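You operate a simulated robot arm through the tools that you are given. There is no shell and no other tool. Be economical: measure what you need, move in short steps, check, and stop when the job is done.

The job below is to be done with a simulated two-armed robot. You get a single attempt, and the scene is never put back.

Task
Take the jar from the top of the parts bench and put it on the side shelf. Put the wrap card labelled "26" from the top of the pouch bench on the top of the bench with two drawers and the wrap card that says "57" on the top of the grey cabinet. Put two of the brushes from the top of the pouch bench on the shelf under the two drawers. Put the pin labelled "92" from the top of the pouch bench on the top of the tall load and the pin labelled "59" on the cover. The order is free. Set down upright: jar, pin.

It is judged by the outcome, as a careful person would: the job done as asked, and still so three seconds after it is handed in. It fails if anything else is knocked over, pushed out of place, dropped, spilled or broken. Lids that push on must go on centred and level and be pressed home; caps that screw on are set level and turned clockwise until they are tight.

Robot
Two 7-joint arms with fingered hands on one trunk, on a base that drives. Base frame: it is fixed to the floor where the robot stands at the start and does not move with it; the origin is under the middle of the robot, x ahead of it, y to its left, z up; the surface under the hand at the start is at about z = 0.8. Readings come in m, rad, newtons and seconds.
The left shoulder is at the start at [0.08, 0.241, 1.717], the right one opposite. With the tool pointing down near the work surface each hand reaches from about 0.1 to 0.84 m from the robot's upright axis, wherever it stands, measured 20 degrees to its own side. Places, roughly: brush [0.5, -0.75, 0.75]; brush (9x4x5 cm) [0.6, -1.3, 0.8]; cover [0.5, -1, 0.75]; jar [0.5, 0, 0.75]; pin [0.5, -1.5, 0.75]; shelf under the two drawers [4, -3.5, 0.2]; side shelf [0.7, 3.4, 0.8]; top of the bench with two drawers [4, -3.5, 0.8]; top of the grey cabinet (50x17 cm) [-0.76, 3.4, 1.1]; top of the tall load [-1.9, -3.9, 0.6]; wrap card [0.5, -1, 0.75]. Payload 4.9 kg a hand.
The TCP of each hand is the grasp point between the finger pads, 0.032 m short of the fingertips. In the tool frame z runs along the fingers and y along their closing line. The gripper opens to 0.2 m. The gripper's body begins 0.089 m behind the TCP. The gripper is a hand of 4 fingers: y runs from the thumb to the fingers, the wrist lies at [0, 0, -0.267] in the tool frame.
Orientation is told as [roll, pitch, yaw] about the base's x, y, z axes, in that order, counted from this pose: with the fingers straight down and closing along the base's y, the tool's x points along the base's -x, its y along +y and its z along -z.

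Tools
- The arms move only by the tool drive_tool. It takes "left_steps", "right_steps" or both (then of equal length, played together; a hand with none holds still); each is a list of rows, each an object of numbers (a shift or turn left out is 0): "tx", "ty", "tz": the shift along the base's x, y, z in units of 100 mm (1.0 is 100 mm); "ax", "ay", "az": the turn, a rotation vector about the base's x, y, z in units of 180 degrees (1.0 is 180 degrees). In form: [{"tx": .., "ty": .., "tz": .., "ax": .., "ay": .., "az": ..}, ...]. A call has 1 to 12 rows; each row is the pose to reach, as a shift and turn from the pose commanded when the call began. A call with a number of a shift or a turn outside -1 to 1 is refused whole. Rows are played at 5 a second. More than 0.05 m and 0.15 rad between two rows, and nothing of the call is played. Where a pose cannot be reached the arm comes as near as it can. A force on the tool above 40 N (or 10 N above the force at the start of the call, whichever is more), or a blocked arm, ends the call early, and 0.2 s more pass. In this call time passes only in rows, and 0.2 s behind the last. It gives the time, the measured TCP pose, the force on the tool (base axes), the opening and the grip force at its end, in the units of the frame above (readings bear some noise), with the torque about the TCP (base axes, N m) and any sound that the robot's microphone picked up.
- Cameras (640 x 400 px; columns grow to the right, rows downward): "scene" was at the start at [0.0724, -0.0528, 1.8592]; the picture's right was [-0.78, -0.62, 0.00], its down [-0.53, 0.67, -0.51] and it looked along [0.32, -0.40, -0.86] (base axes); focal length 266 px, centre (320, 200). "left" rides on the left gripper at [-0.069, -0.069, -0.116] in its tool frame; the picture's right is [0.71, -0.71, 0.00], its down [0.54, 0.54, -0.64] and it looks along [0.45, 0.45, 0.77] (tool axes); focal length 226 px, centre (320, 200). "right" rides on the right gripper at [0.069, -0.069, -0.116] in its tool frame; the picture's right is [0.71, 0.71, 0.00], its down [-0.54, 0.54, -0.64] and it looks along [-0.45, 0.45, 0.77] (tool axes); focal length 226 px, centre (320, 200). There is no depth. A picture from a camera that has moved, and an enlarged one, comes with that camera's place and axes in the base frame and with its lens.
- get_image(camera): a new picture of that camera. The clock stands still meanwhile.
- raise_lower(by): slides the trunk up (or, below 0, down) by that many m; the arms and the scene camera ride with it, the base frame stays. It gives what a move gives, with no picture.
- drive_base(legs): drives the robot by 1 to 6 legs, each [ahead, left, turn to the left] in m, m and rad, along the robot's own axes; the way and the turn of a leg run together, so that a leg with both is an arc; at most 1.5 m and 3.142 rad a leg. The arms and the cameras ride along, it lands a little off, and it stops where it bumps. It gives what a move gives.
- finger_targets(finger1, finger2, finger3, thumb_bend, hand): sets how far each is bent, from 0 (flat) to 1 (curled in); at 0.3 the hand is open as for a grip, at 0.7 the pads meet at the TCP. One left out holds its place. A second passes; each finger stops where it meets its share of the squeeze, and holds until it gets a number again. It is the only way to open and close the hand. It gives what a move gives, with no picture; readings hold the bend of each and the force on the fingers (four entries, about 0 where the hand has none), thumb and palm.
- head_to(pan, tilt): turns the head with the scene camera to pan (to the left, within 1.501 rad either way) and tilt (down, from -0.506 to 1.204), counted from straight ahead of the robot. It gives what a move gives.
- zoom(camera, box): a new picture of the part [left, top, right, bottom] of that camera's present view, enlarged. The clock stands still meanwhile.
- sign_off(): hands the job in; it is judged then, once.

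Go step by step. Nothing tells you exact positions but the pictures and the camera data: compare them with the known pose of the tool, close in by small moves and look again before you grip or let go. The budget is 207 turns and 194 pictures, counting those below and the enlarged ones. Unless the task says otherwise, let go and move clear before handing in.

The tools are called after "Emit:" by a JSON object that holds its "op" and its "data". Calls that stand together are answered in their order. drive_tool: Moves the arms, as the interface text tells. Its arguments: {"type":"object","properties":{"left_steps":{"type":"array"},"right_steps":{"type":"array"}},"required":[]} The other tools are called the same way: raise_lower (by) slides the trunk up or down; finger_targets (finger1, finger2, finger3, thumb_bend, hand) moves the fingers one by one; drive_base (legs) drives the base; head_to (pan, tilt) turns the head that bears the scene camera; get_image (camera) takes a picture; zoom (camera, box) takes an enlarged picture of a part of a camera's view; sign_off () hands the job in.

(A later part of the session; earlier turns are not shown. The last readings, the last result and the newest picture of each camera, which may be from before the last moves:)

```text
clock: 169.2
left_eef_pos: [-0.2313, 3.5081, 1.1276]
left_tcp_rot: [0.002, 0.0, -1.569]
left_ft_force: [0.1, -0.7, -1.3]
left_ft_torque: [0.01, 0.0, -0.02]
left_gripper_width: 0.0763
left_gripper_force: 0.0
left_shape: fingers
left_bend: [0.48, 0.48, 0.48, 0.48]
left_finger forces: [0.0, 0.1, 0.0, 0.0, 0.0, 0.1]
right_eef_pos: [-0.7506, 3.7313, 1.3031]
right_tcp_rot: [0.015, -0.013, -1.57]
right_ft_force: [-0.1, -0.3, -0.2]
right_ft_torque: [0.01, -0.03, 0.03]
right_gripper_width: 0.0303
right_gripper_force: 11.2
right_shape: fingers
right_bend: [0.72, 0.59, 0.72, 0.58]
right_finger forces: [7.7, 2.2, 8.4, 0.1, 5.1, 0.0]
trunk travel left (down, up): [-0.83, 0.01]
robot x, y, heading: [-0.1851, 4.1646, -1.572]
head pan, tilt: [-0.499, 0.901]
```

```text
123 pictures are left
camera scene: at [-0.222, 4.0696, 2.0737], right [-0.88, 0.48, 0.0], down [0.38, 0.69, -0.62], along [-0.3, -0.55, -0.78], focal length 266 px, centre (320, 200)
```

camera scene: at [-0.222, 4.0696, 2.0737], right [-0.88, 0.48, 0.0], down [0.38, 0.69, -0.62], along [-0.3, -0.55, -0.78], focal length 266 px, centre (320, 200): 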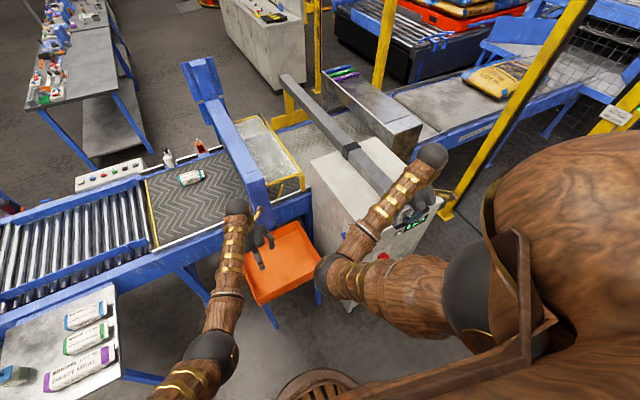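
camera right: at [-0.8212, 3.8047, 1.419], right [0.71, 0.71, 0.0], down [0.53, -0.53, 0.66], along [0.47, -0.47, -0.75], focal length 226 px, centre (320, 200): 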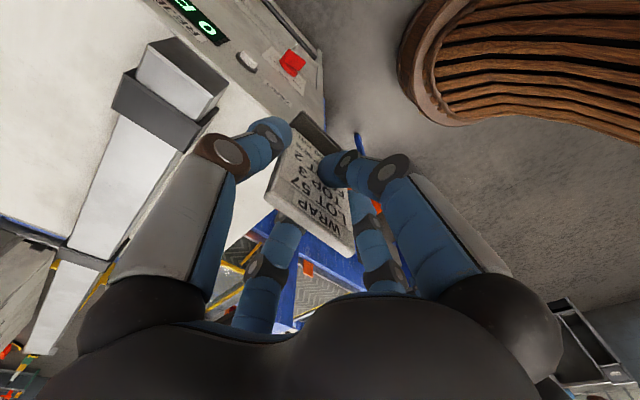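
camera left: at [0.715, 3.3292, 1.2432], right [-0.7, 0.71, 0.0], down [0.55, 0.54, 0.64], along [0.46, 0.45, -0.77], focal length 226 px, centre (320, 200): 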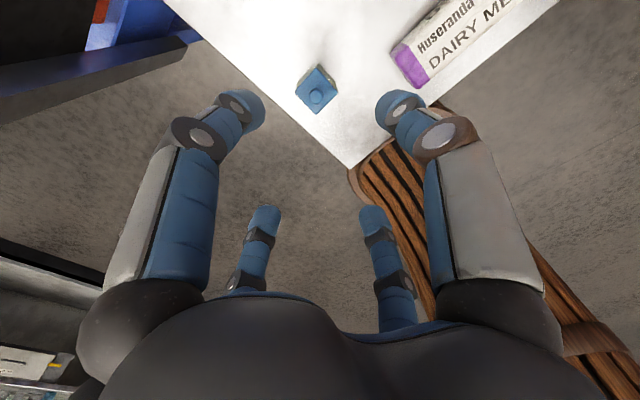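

Aligned in x (strip centre ≈ −0.755). Extend forward 20 cm over the strip and look.

Emit:
{"op": "drive_tool", "data": {"right_steps": [{"ty": -0.4}, {"ty": -0.8}, {"tx": -0.02, "ty": -1.0}]}}

Emit:
{"op": "drive_tool", "data": {"right_steps": [{"ty": -0.4}, {"ty": -0.8}, {"ty": -1.0}]}}

Emit:
{"op": "get_image", "data": {"camera": "right"}}

Emit:
{"op": "get_image", "data": {"camera": "scene"}}

```text
clock: 169.9
left_eef_pos: [-0.2313, 3.5071, 1.126]
left_tcp_rot: [0.002, 0.002, -1.571]
left_ft_force: [0.2, -0.5, -0.3]
left_ft_torque: [0.02, -0.01, -0.04]
left_gripper_width: 0.0762
left_gripper_force: 0.1
left_shape: fingers
left_bend: [0.48, 0.48, 0.48, 0.48]
left_finger forces: [0.0, 0.0, 0.1, 0.1, 0.0, 0.1]
right_eef_pos: [-0.7506, 3.6297, 1.3024]
right_tcp_rot: [0.013, -0.012, -1.57]
right_ft_force: [-0.7, 0.1, -0.7]
right_ft_torque: [0.03, 0.02, 0.0]
right_gripper_width: 0.0298
right_gripper_force: 11.6
right_shape: fingers
right_bend: [0.72, 0.59, 0.72, 0.58]
right_finger forces: [7.5, 2.2, 8.3, 0.0, 4.9, 0.0]
trunk travel left (down, up): [-0.83, 0.01]
robot x, y, heading: [-0.1836, 4.1638, -1.571]
head pan, tilt: [-0.499, 0.901]
```

```text
clock: 170.8
left_eef_pos: [-0.2306, 3.5074, 1.1262]
left_tcp_rot: [0.002, 0.001, -1.569]
left_ft_force: [0.3, -0.1, -1.2]
left_ft_torque: [0.0, -0.02, -0.02]
left_gripper_width: 0.0762
left_gripper_force: 0.0
left_shape: fingers
left_bend: [0.48, 0.48, 0.48, 0.48]
left_finger forces: [0.0, 0.1, 0.1, 0.0, 0.1, 0.0]
right_eef_pos: [-0.7491, 3.5281, 1.3033]
right_tcp_rot: [0.012, -0.01, -1.57]
right_ft_force: [0.4, -0.1, -1.0]
right_ft_torque: [-0.02, -0.01, 0.0]
right_gripper_width: 0.0303
right_gripper_force: 10.7
right_shape: fingers
right_bend: [0.72, 0.59, 0.72, 0.58]
right_finger forces: [7.4, 2.1, 8.3, 0.0, 4.9, 0.0]
trunk travel left (down, up): [-0.83, 0.01]
robot x, y, heading: [-0.1818, 4.1626, -1.569]
head pan, tilt: [-0.499, 0.901]
```

```text
122 pictures are left
camera right: at [-0.8199, 3.5966, 1.4178], right [0.71, 0.71, 0.0], down [0.53, -0.53, 0.66], along [0.46, -0.46, -0.75], focal length 226 px, centre (320, 200)
```

right: 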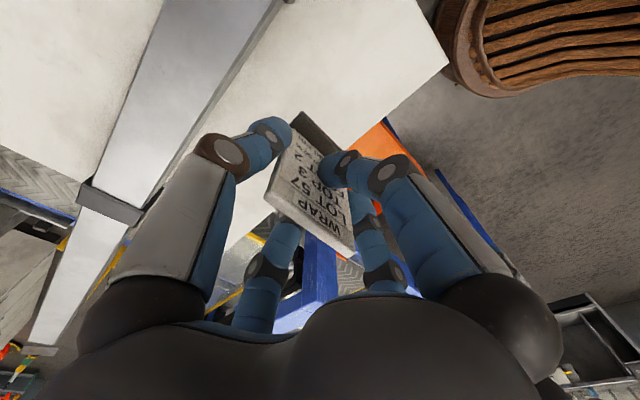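

```text
121 pictures are left
camera scene: at [-0.2195, 4.0666, 2.0735], right [-0.88, 0.48, 0.0], down [0.37, 0.69, -0.62], along [-0.3, -0.55, -0.78], focal length 266 px, centre (320, 200)
```

scene: 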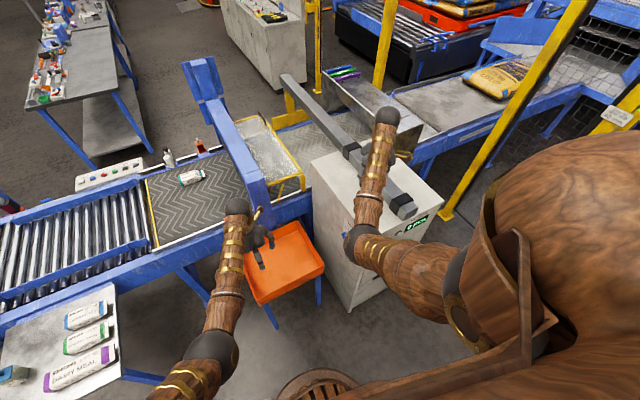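

Strip confirmed x −0.847…−0.67. Shift 1 cm and lower in small steps.

Emit:
{"op": "drive_tool", "data": {"right_steps": [{"tx": -0.1, "tz": -0.3}, {"tx": -0.1, "tz": -0.55}]}}

Emit:
{"op": "drive_tool", "data": {"right_steps": [{"tz": -0.04}, {"tz": -0.08}, {"tz": -0.12}, {"tz": -0.16}, {"tz": -0.2}, {"tz": -0.24}, {"tz": -0.28}, {"tz": -0.32}, {"tz": -0.36}, {"tz": -0.4}]}}

Emit:
{"op": "get_image", "data": {"camera": "right"}}

```text
clock: 171.3
left_eef_pos: [-0.231, 3.5063, 1.1259]
left_tcp_rot: [0.003, 0.001, -1.569]
left_ft_force: [-0.4, -0.3, 0.0]
left_ft_torque: [0.03, -0.05, -0.02]
left_gripper_width: 0.0764
left_gripper_force: 0.0
left_shape: fingers
left_bend: [0.48, 0.48, 0.48, 0.48]
left_finger forces: [0.0, 0.0, 0.0, 0.0, 0.0, 0.0]
right_eef_pos: [-0.7625, 3.5297, 1.2469]
right_tcp_rot: [0.013, -0.012, -1.571]
right_ft_force: [0.2, 0.6, 0.7]
right_ft_torque: [-0.01, -0.04, -0.01]
right_gripper_width: 0.0306
right_gripper_force: 11.7
right_shape: fingers
right_bend: [0.72, 0.59, 0.72, 0.58]
right_finger forces: [7.5, 2.3, 8.4, 0.0, 4.9, 0.0]
trunk travel left (down, up): [-0.83, 0.01]
robot x, y, heading: [-0.1817, 4.166, -1.569]
head pan, tilt: [-0.499, 0.901]
```

```text
clock: 173.6
left_eef_pos: [-0.2305, 3.5074, 1.1277]
left_tcp_rot: [0.001, 0.001, -1.568]
left_ft_force: [0.5, 0.5, 0.4]
left_ft_torque: [0.03, 0.02, -0.01]
left_gripper_width: 0.0762
left_gripper_force: 0.0
left_shape: fingers
left_bend: [0.48, 0.48, 0.48, 0.48]
left_finger forces: [0.0, 0.0, 0.1, 0.1, 0.1, 0.0]
right_eef_pos: [-0.7624, 3.5306, 1.209]
right_tcp_rot: [0.012, -0.013, -1.569]
right_ft_force: [-0.7, -0.2, -0.9]
right_ft_torque: [0.0, 0.01, -0.01]
right_gripper_width: 0.0303
right_gripper_force: 11.3
right_shape: fingers
right_bend: [0.72, 0.59, 0.72, 0.58]
right_finger forces: [7.6, 2.2, 8.3, 0.0, 4.9, 0.1]
trunk travel left (down, up): [-0.83, 0.01]
robot x, y, heading: [-0.1806, 4.1652, -1.567]
head pan, tilt: [-0.499, 0.901]
```

```text
120 pictures are left
camera right: at [-0.8315, 3.5981, 1.3233], right [0.71, 0.71, 0.0], down [0.53, -0.53, 0.66], along [0.46, -0.46, -0.75], focal length 226 px, centre (320, 200)
```

right: 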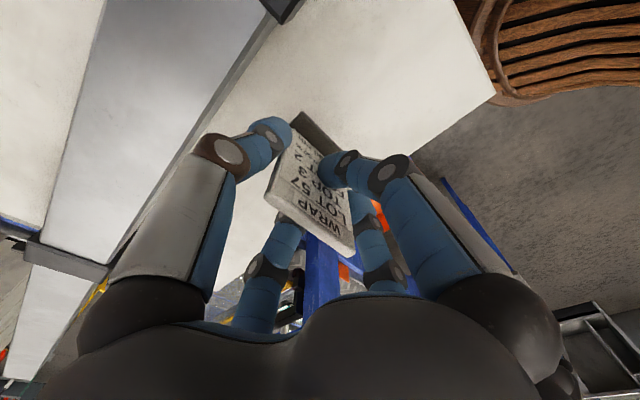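

Emit:
{"op": "drive_tool", "data": {"right_steps": [{"tz": -0.03}, {"tz": -0.06}, {"tz": -0.09}, {"tz": -0.12}, {"tz": -0.15}, {"tz": -0.18}, {"tz": -0.21}, {"tz": -0.24}, {"tz": -0.27}, {"tz": -0.3}]}}

Emit:
{"op": "get_image", "data": {"camera": "right"}}

```text
clock: 175.8
left_eef_pos: [-0.2293, 3.5064, 1.1274]
left_tcp_rot: [0.0, 0.0, -1.57]
left_ft_force: [0.3, 0.3, 0.0]
left_ft_torque: [0.02, 0.0, 0.02]
left_gripper_width: 0.0761
left_gripper_force: 0.2
left_shape: fingers
left_bend: [0.48, 0.48, 0.48, 0.48]
left_finger forces: [0.0, 0.0, 0.1, 0.0, 0.0, 0.1]
right_eef_pos: [-0.7603, 3.5285, 1.1795]
right_tcp_rot: [0.012, -0.01, -1.57]
right_ft_force: [0.2, -0.2, -0.5]
right_ft_torque: [-0.01, 0.0, 0.02]
right_gripper_width: 0.0301
right_gripper_force: 11.1
right_shape: fingers
right_bend: [0.72, 0.59, 0.72, 0.58]
right_finger forces: [7.5, 2.2, 8.3, 0.0, 4.9, 0.0]
trunk travel left (down, up): [-0.83, 0.01]
robot x, y, heading: [-0.1839, 4.163, -1.57]
head pan, tilt: [-0.499, 0.901]
```

```text
119 pictures are left
camera right: at [-0.8309, 3.5978, 1.2938], right [0.71, 0.71, 0.0], down [0.53, -0.53, 0.66], along [0.46, -0.46, -0.75], focal length 226 px, centre (320, 200)
```

right: 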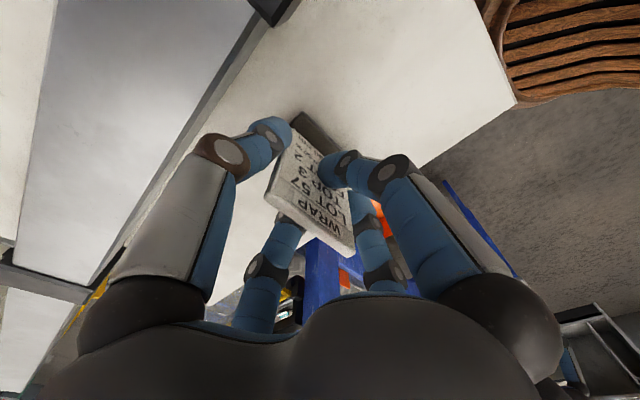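

Emit:
{"op": "drive_tool", "data": {"right_steps": [{"tz": -0.03}, {"tz": -0.06}, {"tz": -0.09}, {"tz": -0.12}, {"tz": -0.15}, {"tz": -0.18}, {"tz": -0.21}, {"tz": -0.24}, {"tz": -0.27}, {"tz": -0.3}]}}

Emit:
{"op": "get_image", "data": {"camera": "right"}}

```text
clock: 177.9
left_eef_pos: [-0.2296, 3.5072, 1.1277]
left_tcp_rot: [0.0, -0.002, -1.569]
left_ft_force: [0.0, -0.2, -0.7]
left_ft_torque: [0.0, -0.01, -0.01]
left_gripper_width: 0.0762
left_gripper_force: 0.1
left_shape: fingers
left_bend: [0.48, 0.48, 0.48, 0.48]
left_finger forces: [0.0, 0.0, 0.1, 0.1, 0.1, 0.1]
right_eef_pos: [-0.7585, 3.5309, 1.1477]
right_tcp_rot: [0.014, -0.011, -1.57]
right_ft_force: [2.3, 4.9, 20.6]
right_ft_torque: [0.14, -0.08, -0.04]
right_gripper_width: 0.0291
right_gripper_force: 17.8
right_shape: fingers
right_bend: [0.73, 0.58, 0.73, 0.58]
right_finger forces: [14.6, 4.7, 11.4, 0.1, 5.3, 0.0]
trunk travel left (down, up): [-0.83, 0.01]
robot x, y, heading: [-0.1845, 4.1664, -1.561]
head pan, tilt: [-0.499, 0.901]
```

```text
118 pictures are left
camera right: at [-0.8291, 3.5991, 1.2632], right [0.71, 0.71, 0.0], down [0.53, -0.53, 0.66], along [0.47, -0.46, -0.75], focal length 226 px, centre (320, 200)
```

right: 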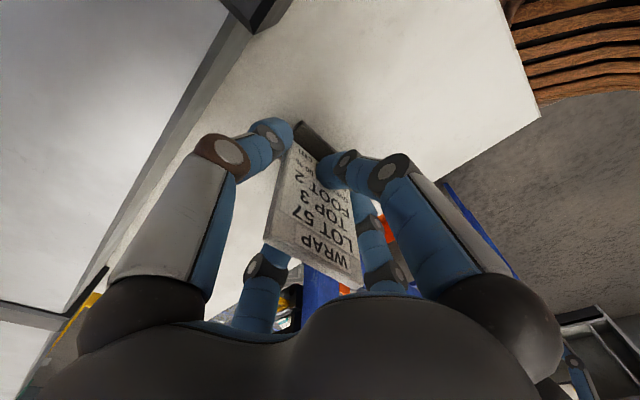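

The card stands on the cabinet top. Relax 3 mm and open.

Emit:
{"op": "drive_tool", "data": {"right_steps": [{"tz": 0.03}]}}

Emit:
{"op": "finger_targets", "data": {"hand": "right", "finger1": 0.6, "finger2": 0.5, "finger3": 0.6, "thumb_bend": 0.5}}

Emit:
{"op": "get_image", "data": {"camera": "right"}}

```text
clock: 178.3
left_eef_pos: [-0.2293, 3.5078, 1.1267]
left_tcp_rot: [0.0, 0.0, -1.569]
left_ft_force: [-0.5, 0.3, -0.3]
left_ft_torque: [-0.04, 0.01, 0.0]
left_gripper_width: 0.0762
left_gripper_force: 0.1
left_shape: fingers
left_bend: [0.48, 0.48, 0.48, 0.48]
left_finger forces: [0.0, 0.1, 0.1, 0.0, 0.0, 0.0]
right_eef_pos: [-0.7589, 3.5298, 1.148]
right_tcp_rot: [0.015, -0.011, -1.568]
right_ft_force: [1.2, 0.5, 2.7]
right_ft_torque: [0.02, -0.02, -0.01]
right_gripper_width: 0.0293
right_gripper_force: 13.9
right_shape: fingers
right_bend: [0.72, 0.58, 0.72, 0.58]
right_finger forces: [9.5, 3.3, 9.4, 0.1, 4.8, 0.1]
trunk travel left (down, up): [-0.83, 0.01]
robot x, y, heading: [-0.1844, 4.1652, -1.569]
head pan, tilt: [-0.499, 0.901]
```

```text
clock: 179.3
left_eef_pos: [-0.2304, 3.5076, 1.1277]
left_tcp_rot: [0.0, 0.002, -1.57]
left_ft_force: [-0.2, 0.1, 0.1]
left_ft_torque: [0.01, 0.0, 0.0]
left_gripper_width: 0.0763
left_gripper_force: 0.0
left_shape: fingers
left_bend: [0.48, 0.48, 0.48, 0.48]
left_finger forces: [0.0, 0.0, 0.0, 0.0, 0.0, 0.0]
right_eef_pos: [-0.7603, 3.5294, 1.1514]
right_tcp_rot: [0.012, -0.014, -1.57]
right_ft_force: [0.2, 0.2, 0.1]
right_ft_torque: [0.02, -0.01, -0.03]
right_gripper_width: 0.0533
right_gripper_force: 0.1
right_shape: fingers
right_bend: [0.6, 0.5, 0.6, 0.5]
right_finger forces: [0.1, 0.0, 0.1, 0.0, 0.0, 0.1]
trunk travel left (down, up): [-0.83, 0.01]
robot x, y, heading: [-0.1861, 4.1625, -1.569]
head pan, tilt: [-0.499, 0.901]
```

```text
117 pictures are left
camera right: at [-0.8305, 3.598, 1.2659], right [0.71, 0.71, 0.0], down [0.53, -0.53, 0.66], along [0.46, -0.46, -0.75], focal length 226 px, centre (320, 200)
```

right: 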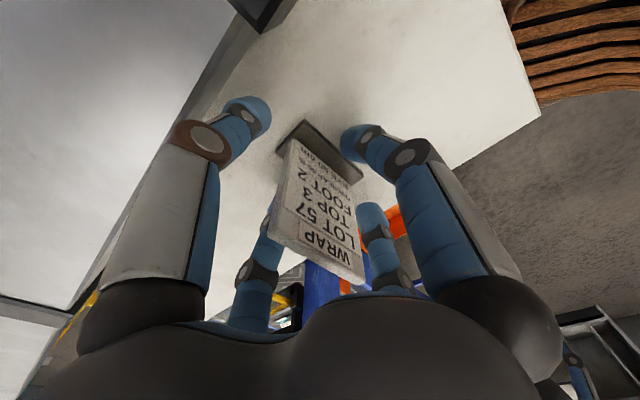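

Card 57 stands on the cabinet. Raise straight up.

Emit:
{"op": "drive_tool", "data": {"right_steps": [{"tz": 0.2}, {"tz": 0.5}, {"tz": 1.0}]}}

Emit:
{"op": "drive_tool", "data": {"right_steps": [{"tz": 0.3}, {"tz": 0.6}]}}

Emit:
{"op": "get_image", "data": {"camera": "right"}}

```text
clock: 180.2
left_eef_pos: [-0.2306, 3.5081, 1.1269]
left_tcp_rot: [0.0, -0.001, -1.569]
left_ft_force: [0.3, 0.5, -1.3]
left_ft_torque: [-0.03, 0.01, -0.02]
left_gripper_width: 0.076
left_gripper_force: 0.1
left_shape: fingers
left_bend: [0.48, 0.48, 0.48, 0.48]
left_finger forces: [0.1, 0.0, 0.0, 0.1, 0.0, 0.0]
right_eef_pos: [-0.7592, 3.5301, 1.2523]
right_tcp_rot: [0.014, -0.012, -1.569]
right_ft_force: [0.1, 0.1, -0.5]
right_ft_torque: [-0.02, 0.03, -0.02]
right_gripper_width: 0.0533
right_gripper_force: 0.1
right_shape: fingers
right_bend: [0.6, 0.5, 0.6, 0.5]
right_finger forces: [0.0, 0.1, 0.1, 0.0, 0.0, 0.0]
trunk travel left (down, up): [-0.83, 0.01]
robot x, y, heading: [-0.1819, 4.1684, -1.568]
head pan, tilt: [-0.499, 0.901]
```

```text
clock: 180.8
left_eef_pos: [-0.2306, 3.5083, 1.1271]
left_tcp_rot: [0.0, -0.001, -1.57]
left_ft_force: [-1.1, 1.1, -0.5]
left_ft_torque: [-0.01, 0.02, -0.03]
left_gripper_width: 0.0762
left_gripper_force: 0.1
left_shape: fingers
left_bend: [0.48, 0.48, 0.48, 0.48]
left_finger forces: [0.0, 0.0, 0.1, 0.0, 0.1, 0.0]
right_eef_pos: [-0.759, 3.5309, 1.3108]
right_tcp_rot: [0.011, -0.013, -1.569]
right_ft_force: [0.5, 0.5, 0.0]
right_ft_torque: [-0.01, 0.02, -0.01]
right_gripper_width: 0.0535
right_gripper_force: 0.1
right_shape: fingers
right_bend: [0.6, 0.5, 0.6, 0.5]
right_finger forces: [0.0, 0.0, 0.1, 0.1, 0.0, 0.1]
trunk travel left (down, up): [-0.83, 0.01]
robot x, y, heading: [-0.1886, 4.1648, -1.568]
head pan, tilt: [-0.499, 0.901]
```

```text
116 pictures are left
camera right: at [-0.8287, 3.5994, 1.4249], right [0.71, 0.71, 0.0], down [0.53, -0.53, 0.66], along [0.46, -0.46, -0.75], focal length 226 px, centre (320, 200)
```

right: 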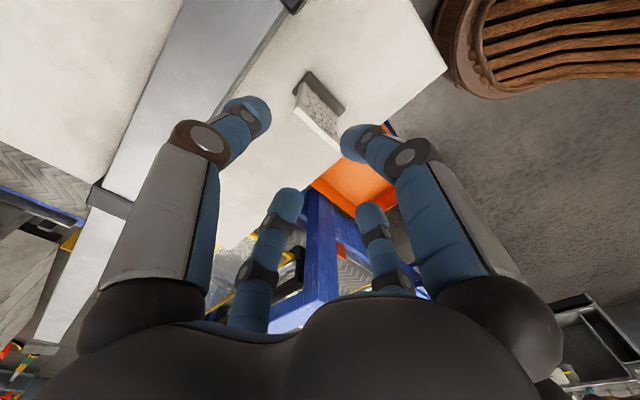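

Now back off and return toward the pouch bench the same way, facing −y down the aisle.

Emit:
{"op": "drive_base", "data": {"legs": [[-0.3, 0, 0], [0, 1.4, 0], [0, 1.38, 0]]}}

Emit:
{"op": "head_to", "data": {"pan": 0.0, "tilt": 0.5}}

Emit:
{"op": "get_image", "data": {"camera": "scene"}}

```text
clock: 196.0
left_eef_pos: [2.6128, 3.8871, 1.1278]
left_tcp_rot: [0.002, 0.002, -1.523]
left_ft_force: [-0.1, 0.2, 0.0]
left_ft_torque: [0.01, -0.01, 0.01]
left_gripper_width: 0.0762
left_gripper_force: 0.2
left_shape: fingers
left_bend: [0.48, 0.48, 0.48, 0.48]
left_finger forces: [0.0, 0.0, 0.0, 0.0, 0.0, 0.0]
right_eef_pos: [2.082, 3.8845, 1.3087]
right_tcp_rot: [0.011, -0.012, -1.524]
right_ft_force: [0.3, 0.0, -0.5]
right_ft_torque: [0.0, 0.0, 0.01]
right_gripper_width: 0.0533
right_gripper_force: 0.1
right_shape: fingers
right_bend: [0.6, 0.5, 0.6, 0.5]
right_finger forces: [0.0, 0.0, 0.0, 0.1, 0.1, 0.0]
trunk travel left (down, up): [-0.83, 0.01]
robot x, y, heading: [2.6282, 4.5455, -1.521]
head pan, tilt: [-0.499, 0.901]
```

```text
clock: 197.0
left_eef_pos: [2.6121, 3.8862, 1.1273]
left_tcp_rot: [0.0, 0.003, -1.525]
left_ft_force: [0.8, 0.3, -0.1]
left_ft_torque: [-0.04, -0.01, -0.01]
left_gripper_width: 0.0764
left_gripper_force: 0.1
left_shape: fingers
left_bend: [0.48, 0.48, 0.48, 0.48]
left_finger forces: [0.1, 0.0, 0.0, 0.0, 0.0, 0.0]
right_eef_pos: [2.083, 3.8847, 1.3103]
right_tcp_rot: [0.011, -0.011, -1.526]
right_ft_force: [0.6, -0.3, -0.5]
right_ft_torque: [-0.02, -0.04, -0.04]
right_gripper_width: 0.0533
right_gripper_force: 0.0
right_shape: fingers
right_bend: [0.6, 0.5, 0.6, 0.5]
right_finger forces: [0.1, 0.1, 0.0, 0.0, 0.0, 0.0]
trunk travel left (down, up): [-0.83, 0.01]
robot x, y, heading: [2.6287, 4.5475, -1.522]
head pan, tilt: [0.0, 0.499]
```

```text
115 pictures are left
camera scene: at [2.635, 4.4245, 2.1075], right [-1.0, -0.05, 0.0], down [-0.02, 0.48, -0.88], along [0.04, -0.88, -0.48], focal length 266 px, centre (320, 200)
```

scene: 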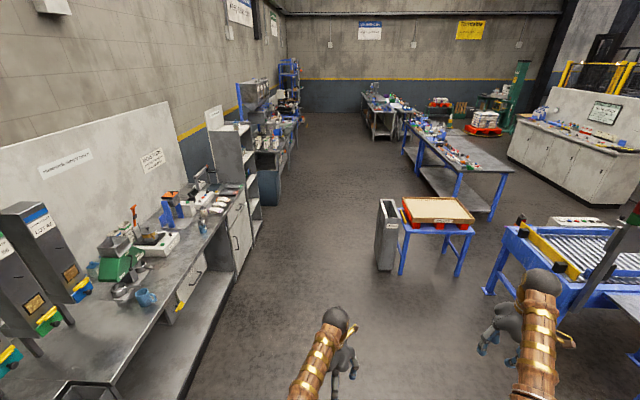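

Emit:
{"op": "drive_base", "data": {"legs": [[1.38, 0, -0.049], [1.38, 0, 0], [1.38, 0, 0]]}}

```text
clock: 216.8
left_eef_pos: [2.548, -0.2516, 1.1284]
left_tcp_rot: [0.001, 0.0, -1.601]
left_ft_force: [0.0, 0.4, 0.3]
left_ft_torque: [-0.06, 0.02, 0.04]
left_gripper_width: 0.0762
left_gripper_force: 0.0
left_shape: fingers
left_bend: [0.48, 0.48, 0.48, 0.48]
left_finger forces: [0.0, 0.0, 0.1, 0.1, 0.0, 0.0]
right_eef_pos: [2.0201, -0.2129, 1.3107]
right_tcp_rot: [0.013, -0.014, -1.599]
right_ft_force: [-0.7, 0.1, 0.2]
right_ft_torque: [0.01, -0.01, 0.01]
right_gripper_width: 0.0535
right_gripper_force: 0.1
right_shape: fingers
right_bend: [0.6, 0.5, 0.6, 0.5]
right_finger forces: [0.0, 0.1, 0.0, 0.0, 0.0, 0.0]
trunk travel left (down, up): [-0.83, 0.01]
robot x, y, heading: [2.6147, 0.4026, -1.601]
head pan, tilt: [0.0, 0.499]
```

Emit:
{"op": "drive_base", "data": {"legs": [[1.38, -0.1, 0.03], [1.38, -0.1, 0], [0, 0, 1.571]]}}

```text
clock: 234.1
left_eef_pos: [3.0949, -2.3921, 1.1268]
left_tcp_rot: [0.001, 0.0, 0.029]
left_ft_force: [0.2, -0.1, -0.3]
left_ft_torque: [0.03, -0.02, -0.01]
left_gripper_width: 0.076
left_gripper_force: 0.1
left_shape: fingers
left_bend: [0.48, 0.48, 0.48, 0.48]
left_finger forces: [0.0, 0.0, 0.1, 0.2, 0.0, 0.1]
right_eef_pos: [3.0884, -2.9219, 1.3086]
right_tcp_rot: [0.012, -0.01, 0.025]
right_ft_force: [-1.4, -0.7, -0.1]
right_ft_torque: [-0.02, 0.01, -0.02]
right_gripper_width: 0.0532
right_gripper_force: 0.2
right_shape: fingers
right_bend: [0.6, 0.5, 0.6, 0.5]
right_finger forces: [0.0, 0.0, 0.1, 0.0, 0.1, 0.0]
trunk travel left (down, up): [-0.83, 0.01]
robot x, y, heading: [2.4373, -2.3674, 0.025]
head pan, tilt: [0.0, 0.499]
```

Emit:
{"op": "drive_base", "data": {"legs": [[-1.27, 0, -0.025], [-1.27, 0, 0]]}}

Emit:
{"op": "head_to", "data": {"pan": 0.2, "tilt": 0.9}}

Emit:
{"op": "get_image", "data": {"camera": "scene"}}

```text
clock: 246.5
left_eef_pos: [0.5617, -2.4349, 1.1274]
left_tcp_rot: [-0.001, 0.001, -0.012]
left_ft_force: [0.3, -0.2, 0.2]
left_ft_torque: [-0.02, 0.0, -0.05]
left_gripper_width: 0.0762
left_gripper_force: 0.0
left_shape: fingers
left_bend: [0.48, 0.48, 0.48, 0.48]
left_finger forces: [0.0, 0.0, 0.0, 0.0, 0.0, 0.1]
right_eef_pos: [0.5318, -2.9639, 1.3084]
right_tcp_rot: [0.012, -0.012, -0.012]
right_ft_force: [1.2, -0.1, 0.0]
right_ft_torque: [0.03, 0.0, 0.0]
right_gripper_width: 0.0535
right_gripper_force: 0.0
right_shape: fingers
right_bend: [0.6, 0.5, 0.6, 0.5]
right_finger forces: [0.0, 0.0, 0.0, 0.0, 0.1, 0.0]
trunk travel left (down, up): [-0.83, 0.01]
robot x, y, heading: [-0.0947, -2.3816, -0.008]
head pan, tilt: [0.0, 0.499]
```

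```text
clock: 247.4
left_eef_pos: [0.5603, -2.435, 1.1267]
left_tcp_rot: [0.0, 0.0, -0.014]
left_ft_force: [0.1, -0.7, 0.2]
left_ft_torque: [0.02, 0.05, 0.02]
left_gripper_width: 0.0762
left_gripper_force: 0.1
left_shape: fingers
left_bend: [0.48, 0.48, 0.48, 0.48]
left_finger forces: [0.0, 0.0, 0.0, 0.0, 0.1, 0.1]
right_eef_pos: [0.5312, -2.9646, 1.3108]
right_tcp_rot: [0.012, -0.013, -0.012]
right_ft_force: [1.1, -0.3, -0.9]
right_ft_torque: [0.02, 0.0, 0.01]
right_gripper_width: 0.0535
right_gripper_force: 0.1
right_shape: fingers
right_bend: [0.6, 0.5, 0.6, 0.5]
right_finger forces: [0.0, 0.0, 0.0, 0.0, 0.0, 0.0]
trunk travel left (down, up): [-0.83, 0.01]
robot x, y, heading: [-0.0945, -2.38, -0.01]
head pan, tilt: [0.201, 0.901]
```

```text
114 pictures are left
camera scene: at [0.0086, -2.3654, 2.0737], right [0.19, -0.98, 0.0], down [-0.77, -0.15, -0.62], along [0.61, 0.12, -0.78], focal length 266 px, centre (320, 200)
```

scene: 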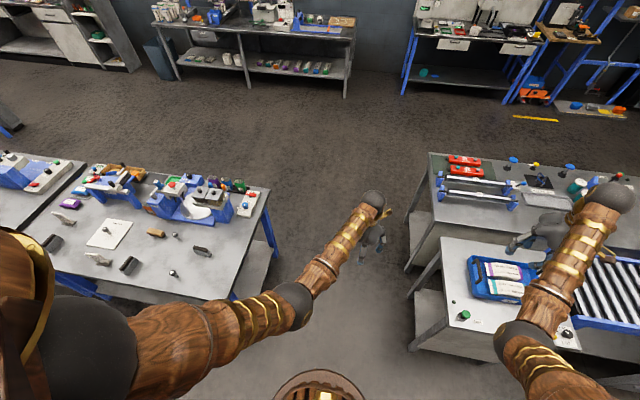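

Emit:
{"op": "drive_base", "data": {"legs": [[0, 1.48, 0.01]]}}

Emit:
{"op": "get_image", "data": {"camera": "left"}}

Emit:
{"op": "get_image", "data": {"camera": "right"}}

Emit:
{"op": "get_image", "data": {"camera": "scene"}}

```text
clock: 254.6
left_eef_pos: [0.5509, -0.9566, 1.1261]
left_tcp_rot: [0.001, 0.003, 0.023]
left_ft_force: [1.2, 0.2, -0.8]
left_ft_torque: [-0.01, 0.02, 0.01]
left_gripper_width: 0.0763
left_gripper_force: 0.1
left_shape: fingers
left_bend: [0.48, 0.48, 0.48, 0.48]
left_finger forces: [0.1, 0.0, 0.1, 0.0, 0.1, 0.0]
right_eef_pos: [0.5401, -1.4843, 1.3098]
right_tcp_rot: [0.011, -0.013, 0.024]
right_ft_force: [-0.4, 0.5, -0.2]
right_ft_torque: [-0.01, -0.01, 0.02]
right_gripper_width: 0.0533
right_gripper_force: 0.0
right_shape: fingers
right_bend: [0.6, 0.5, 0.6, 0.5]
right_finger forces: [0.0, 0.0, 0.1, 0.1, 0.0, 0.1]
trunk travel left (down, up): [-0.83, 0.01]
robot x, y, heading: [-0.1107, -0.922, 0.034]
head pan, tilt: [0.201, 0.901]
```

```text
113 pictures are left
camera left: at [0.6201, -1.0226, 1.243], right [-0.69, -0.72, 0.0], down [-0.55, 0.53, 0.64], along [-0.47, 0.44, -0.76], focal length 226 px, centre (320, 200)
```

left: 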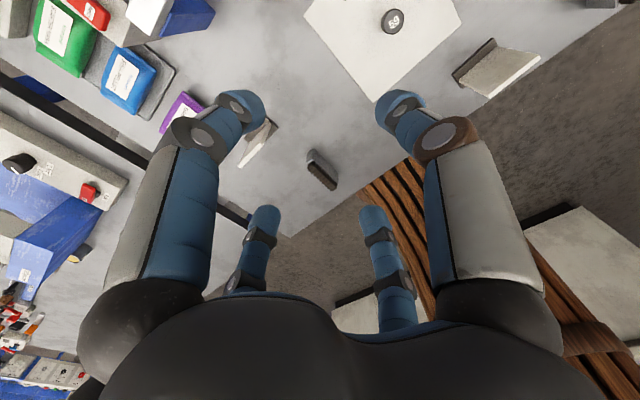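

```text
112 pictures are left
camera right: at [0.472, -1.5586, 1.4239], right [-0.72, 0.69, 0.0], down [0.52, 0.55, 0.66], along [0.45, 0.48, -0.75], focal length 226 px, centre (320, 200)
```

right: 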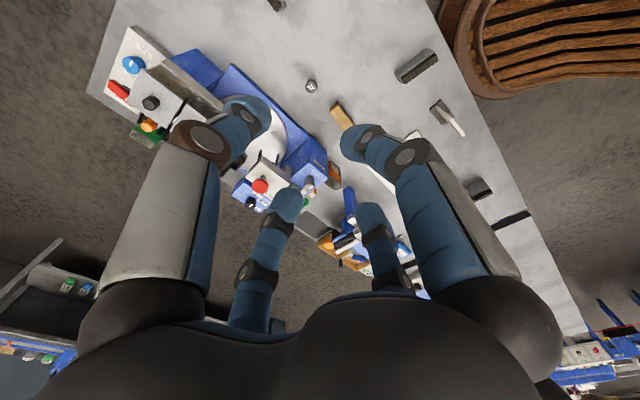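

```text
111 pictures are left
camera scene: at [-0.0027, -0.9066, 2.0737], right [0.22, -0.97, 0.0], down [-0.76, -0.18, -0.62], along [0.6, 0.14, -0.78], focal length 266 px, centre (320, 200)
```

scene: 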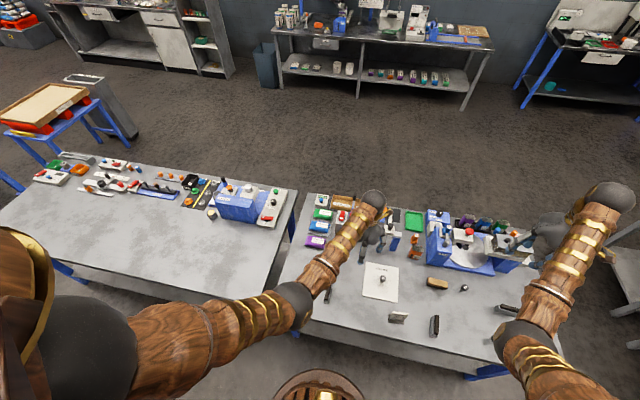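

Move left 0.14 m, square up, and lower the trunk 0.1 m, then look at card 26 from the left hand.

Emit:
{"op": "drive_base", "data": {"legs": [[0.04, 0.15, -0.034]]}}

Emit:
{"op": "raise_lower", "data": {"by": -0.1}}

Emit:
{"op": "get_image", "data": {"camera": "left"}}

Emit:
{"op": "get_image", "data": {"camera": "right"}}

```text
clock: 256.0
left_eef_pos: [0.5869, -0.8376, 1.1264]
left_tcp_rot: [0.005, 0.0, -0.012]
left_ft_force: [0.0, -0.3, 0.9]
left_ft_torque: [0.05, -0.03, 0.03]
left_gripper_width: 0.0766
left_gripper_force: 0.0
left_shape: fingers
left_bend: [0.48, 0.48, 0.48, 0.48]
left_finger forces: [0.1, 0.0, 0.0, 0.1, 0.0, 0.0]
right_eef_pos: [0.5569, -1.3673, 1.3073]
right_tcp_rot: [0.015, -0.014, -0.013]
right_ft_force: [0.2, -1.0, 0.9]
right_ft_torque: [0.06, -0.05, 0.03]
right_gripper_width: 0.0536
right_gripper_force: 0.1
right_shape: fingers
right_bend: [0.6, 0.5, 0.6, 0.5]
right_finger forces: [0.0, 0.0, 0.0, 0.0, 0.1, 0.1]
trunk travel left (down, up): [-0.83, 0.01]
robot x, y, heading: [-0.0653, -0.7774, -0.009]
head pan, tilt: [0.201, 0.901]
```

```text
clock: 257.3
left_eef_pos: [0.5886, -0.8328, 1.0277]
left_tcp_rot: [0.001, -0.001, -0.012]
left_ft_force: [1.0, 0.3, -0.3]
left_ft_torque: [-0.02, -0.04, -0.02]
left_gripper_width: 0.0762
left_gripper_force: 0.1
left_shape: fingers
left_bend: [0.48, 0.48, 0.48, 0.48]
left_finger forces: [0.0, 0.1, 0.0, 0.0, 0.1, 0.1]
right_eef_pos: [0.5576, -1.3628, 1.2088]
right_tcp_rot: [0.012, -0.014, -0.013]
right_ft_force: [-0.6, 0.3, 1.0]
right_ft_torque: [0.04, -0.01, 0.01]
right_gripper_width: 0.0534
right_gripper_force: 0.1
right_shape: fingers
right_bend: [0.6, 0.5, 0.6, 0.5]
right_finger forces: [0.1, 0.0, 0.0, 0.1, 0.0, 0.1]
trunk travel left (down, up): [-0.73, 0.11]
robot x, y, heading: [-0.0705, -0.7751, -0.014]
head pan, tilt: [0.201, 0.901]
```

```text
110 pictures are left
camera left: at [0.6541, -0.9038, 1.1434], right [-0.72, -0.7, 0.0], down [-0.53, 0.55, 0.64], along [-0.45, 0.46, -0.77], focal length 226 px, centre (320, 200)
```

left: 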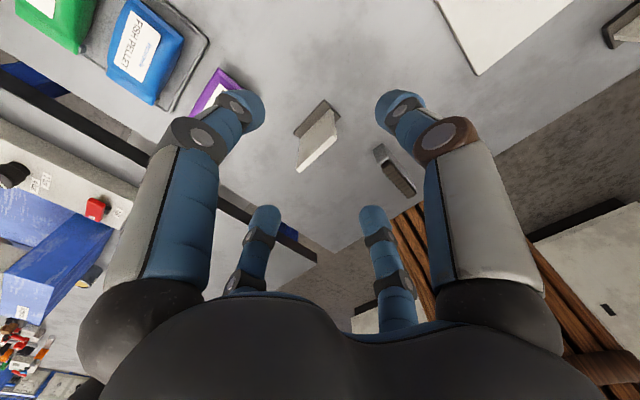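

```text
109 pictures are left
camera right: at [0.4867, -1.4339, 1.324], right [-0.7, 0.72, 0.0], down [0.54, 0.53, 0.66], along [0.47, 0.46, -0.75], focal length 226 px, centre (320, 200)
```

right: 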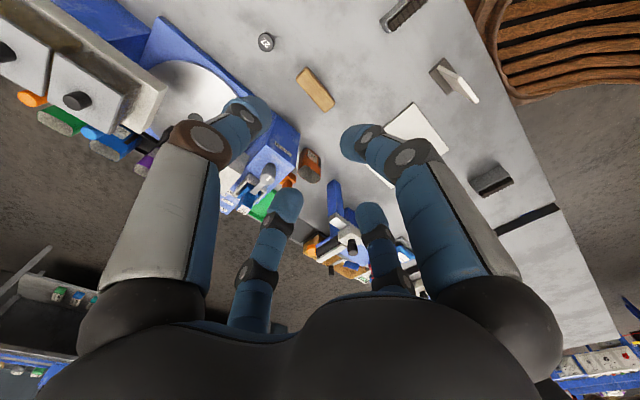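

Emit:
{"op": "zoom", "data": {"camera": "left", "box": [260, 80, 380, 190]}}

Emit:
{"op": "zoom", "data": {"camera": "right", "box": [360, 0, 520, 110]}}

```text
3.64 times, centred on (320, 135) of left
camera zoom: at [0.6541, -0.9038, 1.1434], right [-0.72, -0.7, 0.0], down [-0.53, 0.55, 0.64], along [-0.45, 0.46, -0.77], focal length 822 px, centre (320, 436)
```

zoom: 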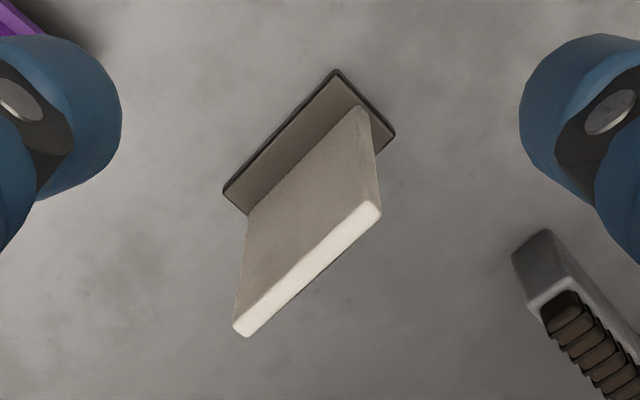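

```text
3.64 times, centred on (440, 55) of right
camera zoom: at [0.4867, -1.4339, 1.324], right [-0.7, 0.72, 0.0], down [0.54, 0.53, 0.66], along [0.47, 0.46, -0.75], focal length 822 px, centre (-116, 727)
```

zoom: 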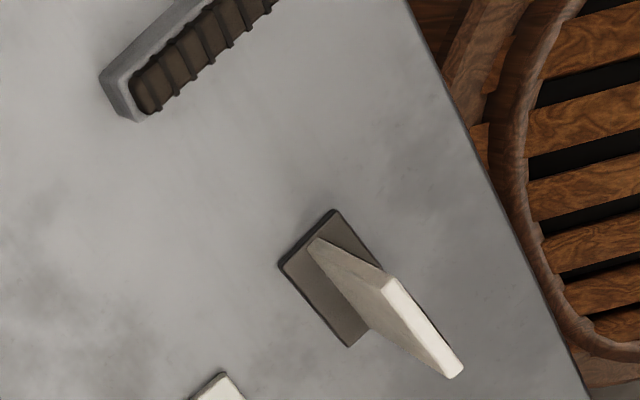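

Card 26's base is centred at (0.554,−0.794), aligned. Set the left fingers and bring the left hand above it, while the right hand begins moving toward the middle brush.

Emit:
{"op": "finger_targets", "data": {"hand": "left", "finger1": 0.5, "finger2": 0.42, "finger3": 0.5, "thumb_bend": 0.42}}

Emit:
{"op": "drive_tool", "data": {"left_steps": [{"tx": -0.15, "ty": 0.18}, {"tx": -0.29, "ty": 0.36, "tz": -0.2}, {"tx": -0.29, "ty": 0.36, "tz": -0.5}], "right_steps": [{"tx": -0.33, "ty": 0.05, "tz": -0.33}, {"tx": -0.66, "ty": 0.1, "tz": -0.66}, {"tx": -0.99, "ty": 0.15, "tz": -0.99}]}}

Emit:
{"op": "get_image", "data": {"camera": "left"}}

Emit:
{"op": "get_image", "data": {"camera": "right"}}

```text
clock: 258.3
left_eef_pos: [0.5874, -0.834, 1.0276]
left_tcp_rot: [-0.001, 0.0, -0.012]
left_ft_force: [-0.3, -0.1, -0.2]
left_ft_torque: [0.01, 0.01, 0.01]
left_gripper_width: 0.0847
left_gripper_force: 0.0
left_shape: fingers
left_bend: [0.5, 0.42, 0.5, 0.42]
left_finger forces: [0.0, 0.0, 0.0, 0.0, 0.0, 0.0]
right_eef_pos: [0.5576, -1.3618, 1.2099]
right_tcp_rot: [0.013, -0.012, -0.013]
right_ft_force: [-0.2, 0.0, -0.2]
right_ft_torque: [-0.01, -0.01, 0.06]
right_gripper_width: 0.0532
right_gripper_force: 0.1
right_shape: fingers
right_bend: [0.6, 0.5, 0.6, 0.5]
right_finger forces: [0.0, 0.0, 0.0, 0.1, 0.1, 0.1]
trunk travel left (down, up): [-0.73, 0.11]
robot x, y, heading: [-0.0677, -0.7775, -0.014]
head pan, tilt: [0.201, 0.901]
```

```text
clock: 259.1
left_eef_pos: [0.5596, -0.7966, 0.9773]
left_tcp_rot: [-0.002, 0.0, -0.012]
left_ft_force: [0.0, 0.2, 0.9]
left_ft_torque: [0.0, 0.02, -0.03]
left_gripper_width: 0.0849
left_gripper_force: 0.0
left_shape: fingers
left_bend: [0.5, 0.42, 0.5, 0.42]
left_finger forces: [0.0, 0.0, 0.0, 0.0, 0.0, 0.0]
right_eef_pos: [0.4588, -1.3443, 1.1113]
right_tcp_rot: [0.012, -0.015, -0.01]
right_ft_force: [-0.1, -0.1, 0.8]
right_ft_torque: [0.02, 0.04, -0.01]
right_gripper_width: 0.0537
right_gripper_force: 0.0
right_shape: fingers
right_bend: [0.6, 0.5, 0.6, 0.5]
right_finger forces: [0.0, 0.0, 0.1, 0.0, 0.0, 0.0]
trunk travel left (down, up): [-0.73, 0.11]
robot x, y, heading: [-0.0686, -0.7759, -0.011]
head pan, tilt: [0.201, 0.901]
```

```text
106 pictures are left
camera left: at [0.6259, -0.8653, 1.0933], right [-0.72, -0.7, 0.0], down [-0.53, 0.55, 0.64], along [-0.45, 0.46, -0.77], focal length 226 px, centre (320, 200)
```

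left: 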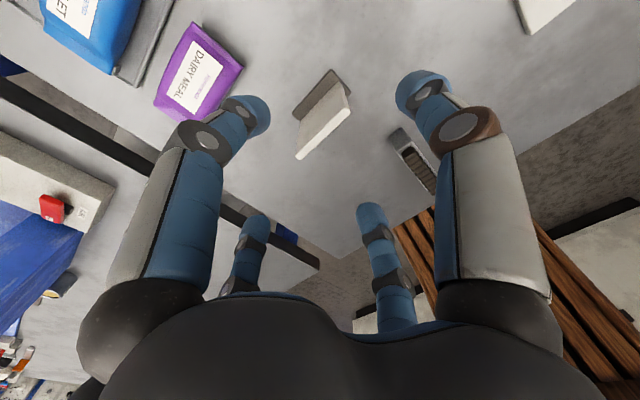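

```text
105 pictures are left
camera right: at [0.3867, -1.4159, 1.2257], right [-0.7, 0.72, 0.0], down [0.54, 0.53, 0.66], along [0.47, 0.46, -0.75], focal length 226 px, centre (320, 200)
```

right: 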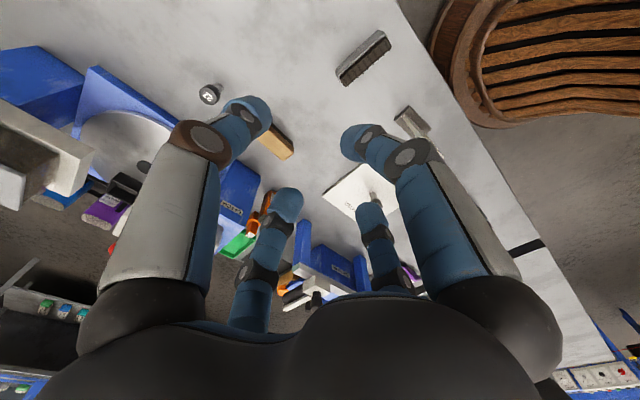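

Fine alignment is good. Lower the left hand onto card 26 and pinch. (The middle brush is too close to a card, so I'll use the left and right brushes instead.)

Emit:
{"op": "drive_tool", "data": {"left_steps": [{"tx": 0.02, "ty": -0.05, "tz": -0.4}, {"tx": 0.02, "ty": -0.05, "tz": -0.75}, {"tx": 0.02, "ty": -0.05, "tz": -1.0}]}}

Emit:
{"op": "get_image", "data": {"camera": "left"}}

```text
clock: 259.9
left_eef_pos: [0.5618, -0.8038, 0.8751]
left_tcp_rot: [0.0, 0.003, -0.012]
left_ft_force: [-0.2, 0.0, -0.9]
left_ft_torque: [0.0, -0.03, 0.0]
left_gripper_width: 0.0849
left_gripper_force: 0.0
left_shape: fingers
left_bend: [0.5, 0.42, 0.5, 0.42]
left_finger forces: [0.0, 0.0, 0.0, 0.1, 0.0, 0.0]
right_eef_pos: [0.458, -1.3453, 1.1114]
right_tcp_rot: [0.012, -0.01, -0.013]
right_ft_force: [0.0, 0.0, 0.4]
right_ft_torque: [0.02, 0.04, 0.0]
right_gripper_width: 0.0535
right_gripper_force: 0.1
right_shape: fingers
right_bend: [0.6, 0.5, 0.6, 0.5]
right_finger forces: [0.1, 0.0, 0.1, 0.1, 0.1, 0.0]
trunk travel left (down, up): [-0.73, 0.11]
robot x, y, heading: [-0.0697, -0.778, -0.011]
head pan, tilt: [0.201, 0.901]
```

```text
104 pictures are left
camera left: at [0.6291, -0.8731, 0.992], right [-0.72, -0.7, 0.0], down [-0.53, 0.55, 0.64], along [-0.45, 0.46, -0.77], focal length 226 px, centre (320, 200)
```

left: 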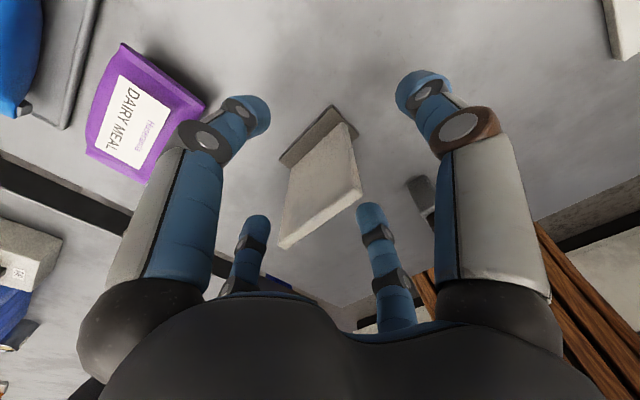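

Emit:
{"op": "finger_targets", "data": {"hand": "left", "finger1": 0.72, "finger3": 0.72}}

Emit:
{"op": "get_image", "data": {"camera": "left"}}

```text
clock: 260.9
left_eef_pos: [0.5616, -0.8037, 0.877]
left_tcp_rot: [0.001, -0.001, -0.011]
left_ft_force: [-0.5, -0.4, -0.2]
left_ft_torque: [-0.03, 0.02, -0.02]
left_gripper_width: 0.0664
left_gripper_force: 4.5
left_shape: fingers
left_bend: [0.69, 0.42, 0.69, 0.42]
left_finger forces: [4.2, 0.1, 4.1, 0.1, 0.0, 0.1]
right_eef_pos: [0.4566, -1.3448, 1.1107]
right_tcp_rot: [0.012, -0.016, -0.012]
right_ft_force: [0.7, 0.0, -0.5]
right_ft_torque: [-0.01, 0.02, -0.01]
right_gripper_width: 0.0536
right_gripper_force: 0.1
right_shape: fingers
right_bend: [0.6, 0.5, 0.6, 0.5]
right_finger forces: [0.0, 0.0, 0.0, 0.0, 0.0, 0.0]
trunk travel left (down, up): [-0.73, 0.11]
robot x, y, heading: [-0.0674, -0.7761, -0.009]
head pan, tilt: [0.201, 0.901]
```

```text
103 pictures are left
camera left: at [0.6282, -0.8726, 0.9925], right [-0.72, -0.7, 0.0], down [-0.53, 0.55, 0.64], along [-0.45, 0.46, -0.77], focal length 226 px, centre (320, 200)
```

left: 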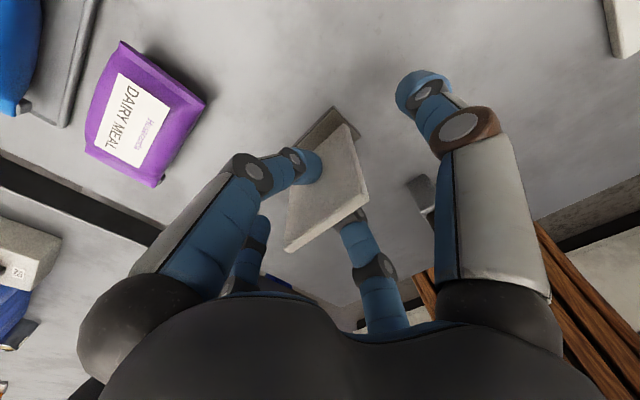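

Card 26 pinched. Firm up, brace the sides, and lift.

Emit:
{"op": "finger_targets", "data": {"hand": "left", "finger1": 0.8, "finger2": 0.6, "finger3": 0.8, "thumb_bend": 0.6}}

Emit:
{"op": "drive_tool", "data": {"left_steps": [{"tz": 0.3}, {"tz": 0.6}, {"tz": 1.0}]}}

Emit:
{"op": "drive_tool", "data": {"left_steps": [{"tx": -0.3, "tz": 0.3}, {"tx": -0.6, "tz": 0.6}, {"tx": -0.9, "tz": 0.6}]}}

Emit:
{"op": "get_image", "data": {"camera": "left"}}

```text
clock: 261.9
left_eef_pos: [0.5625, -0.8044, 0.8754]
left_tcp_rot: [0.0, 0.0, -0.014]
left_ft_force: [-0.5, -0.2, -0.2]
left_ft_torque: [0.01, -0.04, -0.02]
left_gripper_width: 0.0289
left_gripper_force: 13.4
left_shape: fingers
left_bend: [0.71, 0.58, 0.72, 0.58]
left_finger forces: [9.4, 3.6, 9.3, 0.0, 4.6, 0.0]
right_eef_pos: [0.4577, -1.3446, 1.1098]
right_tcp_rot: [0.011, -0.012, -0.012]
right_ft_force: [0.4, 0.0, -0.6]
right_ft_torque: [0.03, 0.01, 0.0]
right_gripper_width: 0.0535
right_gripper_force: 0.2
right_shape: fingers
right_bend: [0.6, 0.5, 0.6, 0.5]
right_finger forces: [0.0, 0.0, 0.0, 0.0, 0.1, 0.0]
trunk travel left (down, up): [-0.73, 0.11]
robot x, y, heading: [-0.0716, -0.7765, -0.009]
head pan, tilt: [0.201, 0.901]
```

```text
clock: 262.7
left_eef_pos: [0.5611, -0.8019, 0.9748]
left_tcp_rot: [0.001, 0.001, -0.013]
left_ft_force: [-0.7, 0.6, -1.0]
left_ft_torque: [-0.03, -0.01, -0.02]
left_gripper_width: 0.0283
left_gripper_force: 13.4
left_shape: fingers
left_bend: [0.71, 0.58, 0.72, 0.58]
left_finger forces: [9.2, 3.5, 9.2, 0.1, 4.6, 0.0]
right_eef_pos: [0.4569, -1.3465, 1.1109]
right_tcp_rot: [0.012, -0.013, -0.012]
right_ft_force: [-0.1, 0.5, 0.7]
right_ft_torque: [-0.02, 0.0, -0.01]
right_gripper_width: 0.0534
right_gripper_force: 0.1
right_shape: fingers
right_bend: [0.6, 0.5, 0.6, 0.5]
right_finger forces: [0.1, 0.1, 0.1, 0.0, 0.0, 0.1]
trunk travel left (down, up): [-0.73, 0.11]
robot x, y, heading: [-0.0661, -0.7754, -0.012]
head pan, tilt: [0.201, 0.901]
```

```text
clock: 263.5
left_eef_pos: [0.4681, -0.8036, 1.0375]
left_tcp_rot: [-0.001, 0.001, -0.012]
left_ft_force: [-1.4, 0.0, -1.1]
left_ft_torque: [0.03, 0.0, 0.05]
left_gripper_width: 0.0285
left_gripper_force: 13.4
left_shape: fingers
left_bend: [0.71, 0.58, 0.72, 0.58]
left_finger forces: [9.1, 3.5, 9.0, 0.0, 4.7, 0.0]
right_eef_pos: [0.4563, -1.346, 1.1118]
right_tcp_rot: [0.011, -0.016, -0.014]
right_ft_force: [-0.4, -0.4, 0.3]
right_ft_torque: [0.0, -0.02, -0.02]
right_gripper_width: 0.0534
right_gripper_force: 0.0
right_shape: fingers
right_bend: [0.6, 0.5, 0.6, 0.5]
right_finger forces: [0.0, 0.0, 0.0, 0.1, 0.0, 0.0]
trunk travel left (down, up): [-0.73, 0.11]
robot x, y, heading: [-0.0702, -0.7793, -0.01]
head pan, tilt: [0.201, 0.901]
```

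```text
102 pictures are left
camera left: at [0.535, -0.8721, 1.1529], right [-0.72, -0.7, 0.0], down [-0.53, 0.55, 0.64], along [-0.45, 0.46, -0.77], focal length 226 px, centre (320, 200)
```

left: 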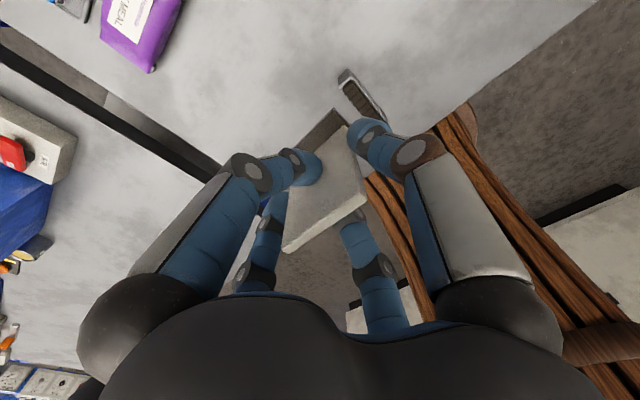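

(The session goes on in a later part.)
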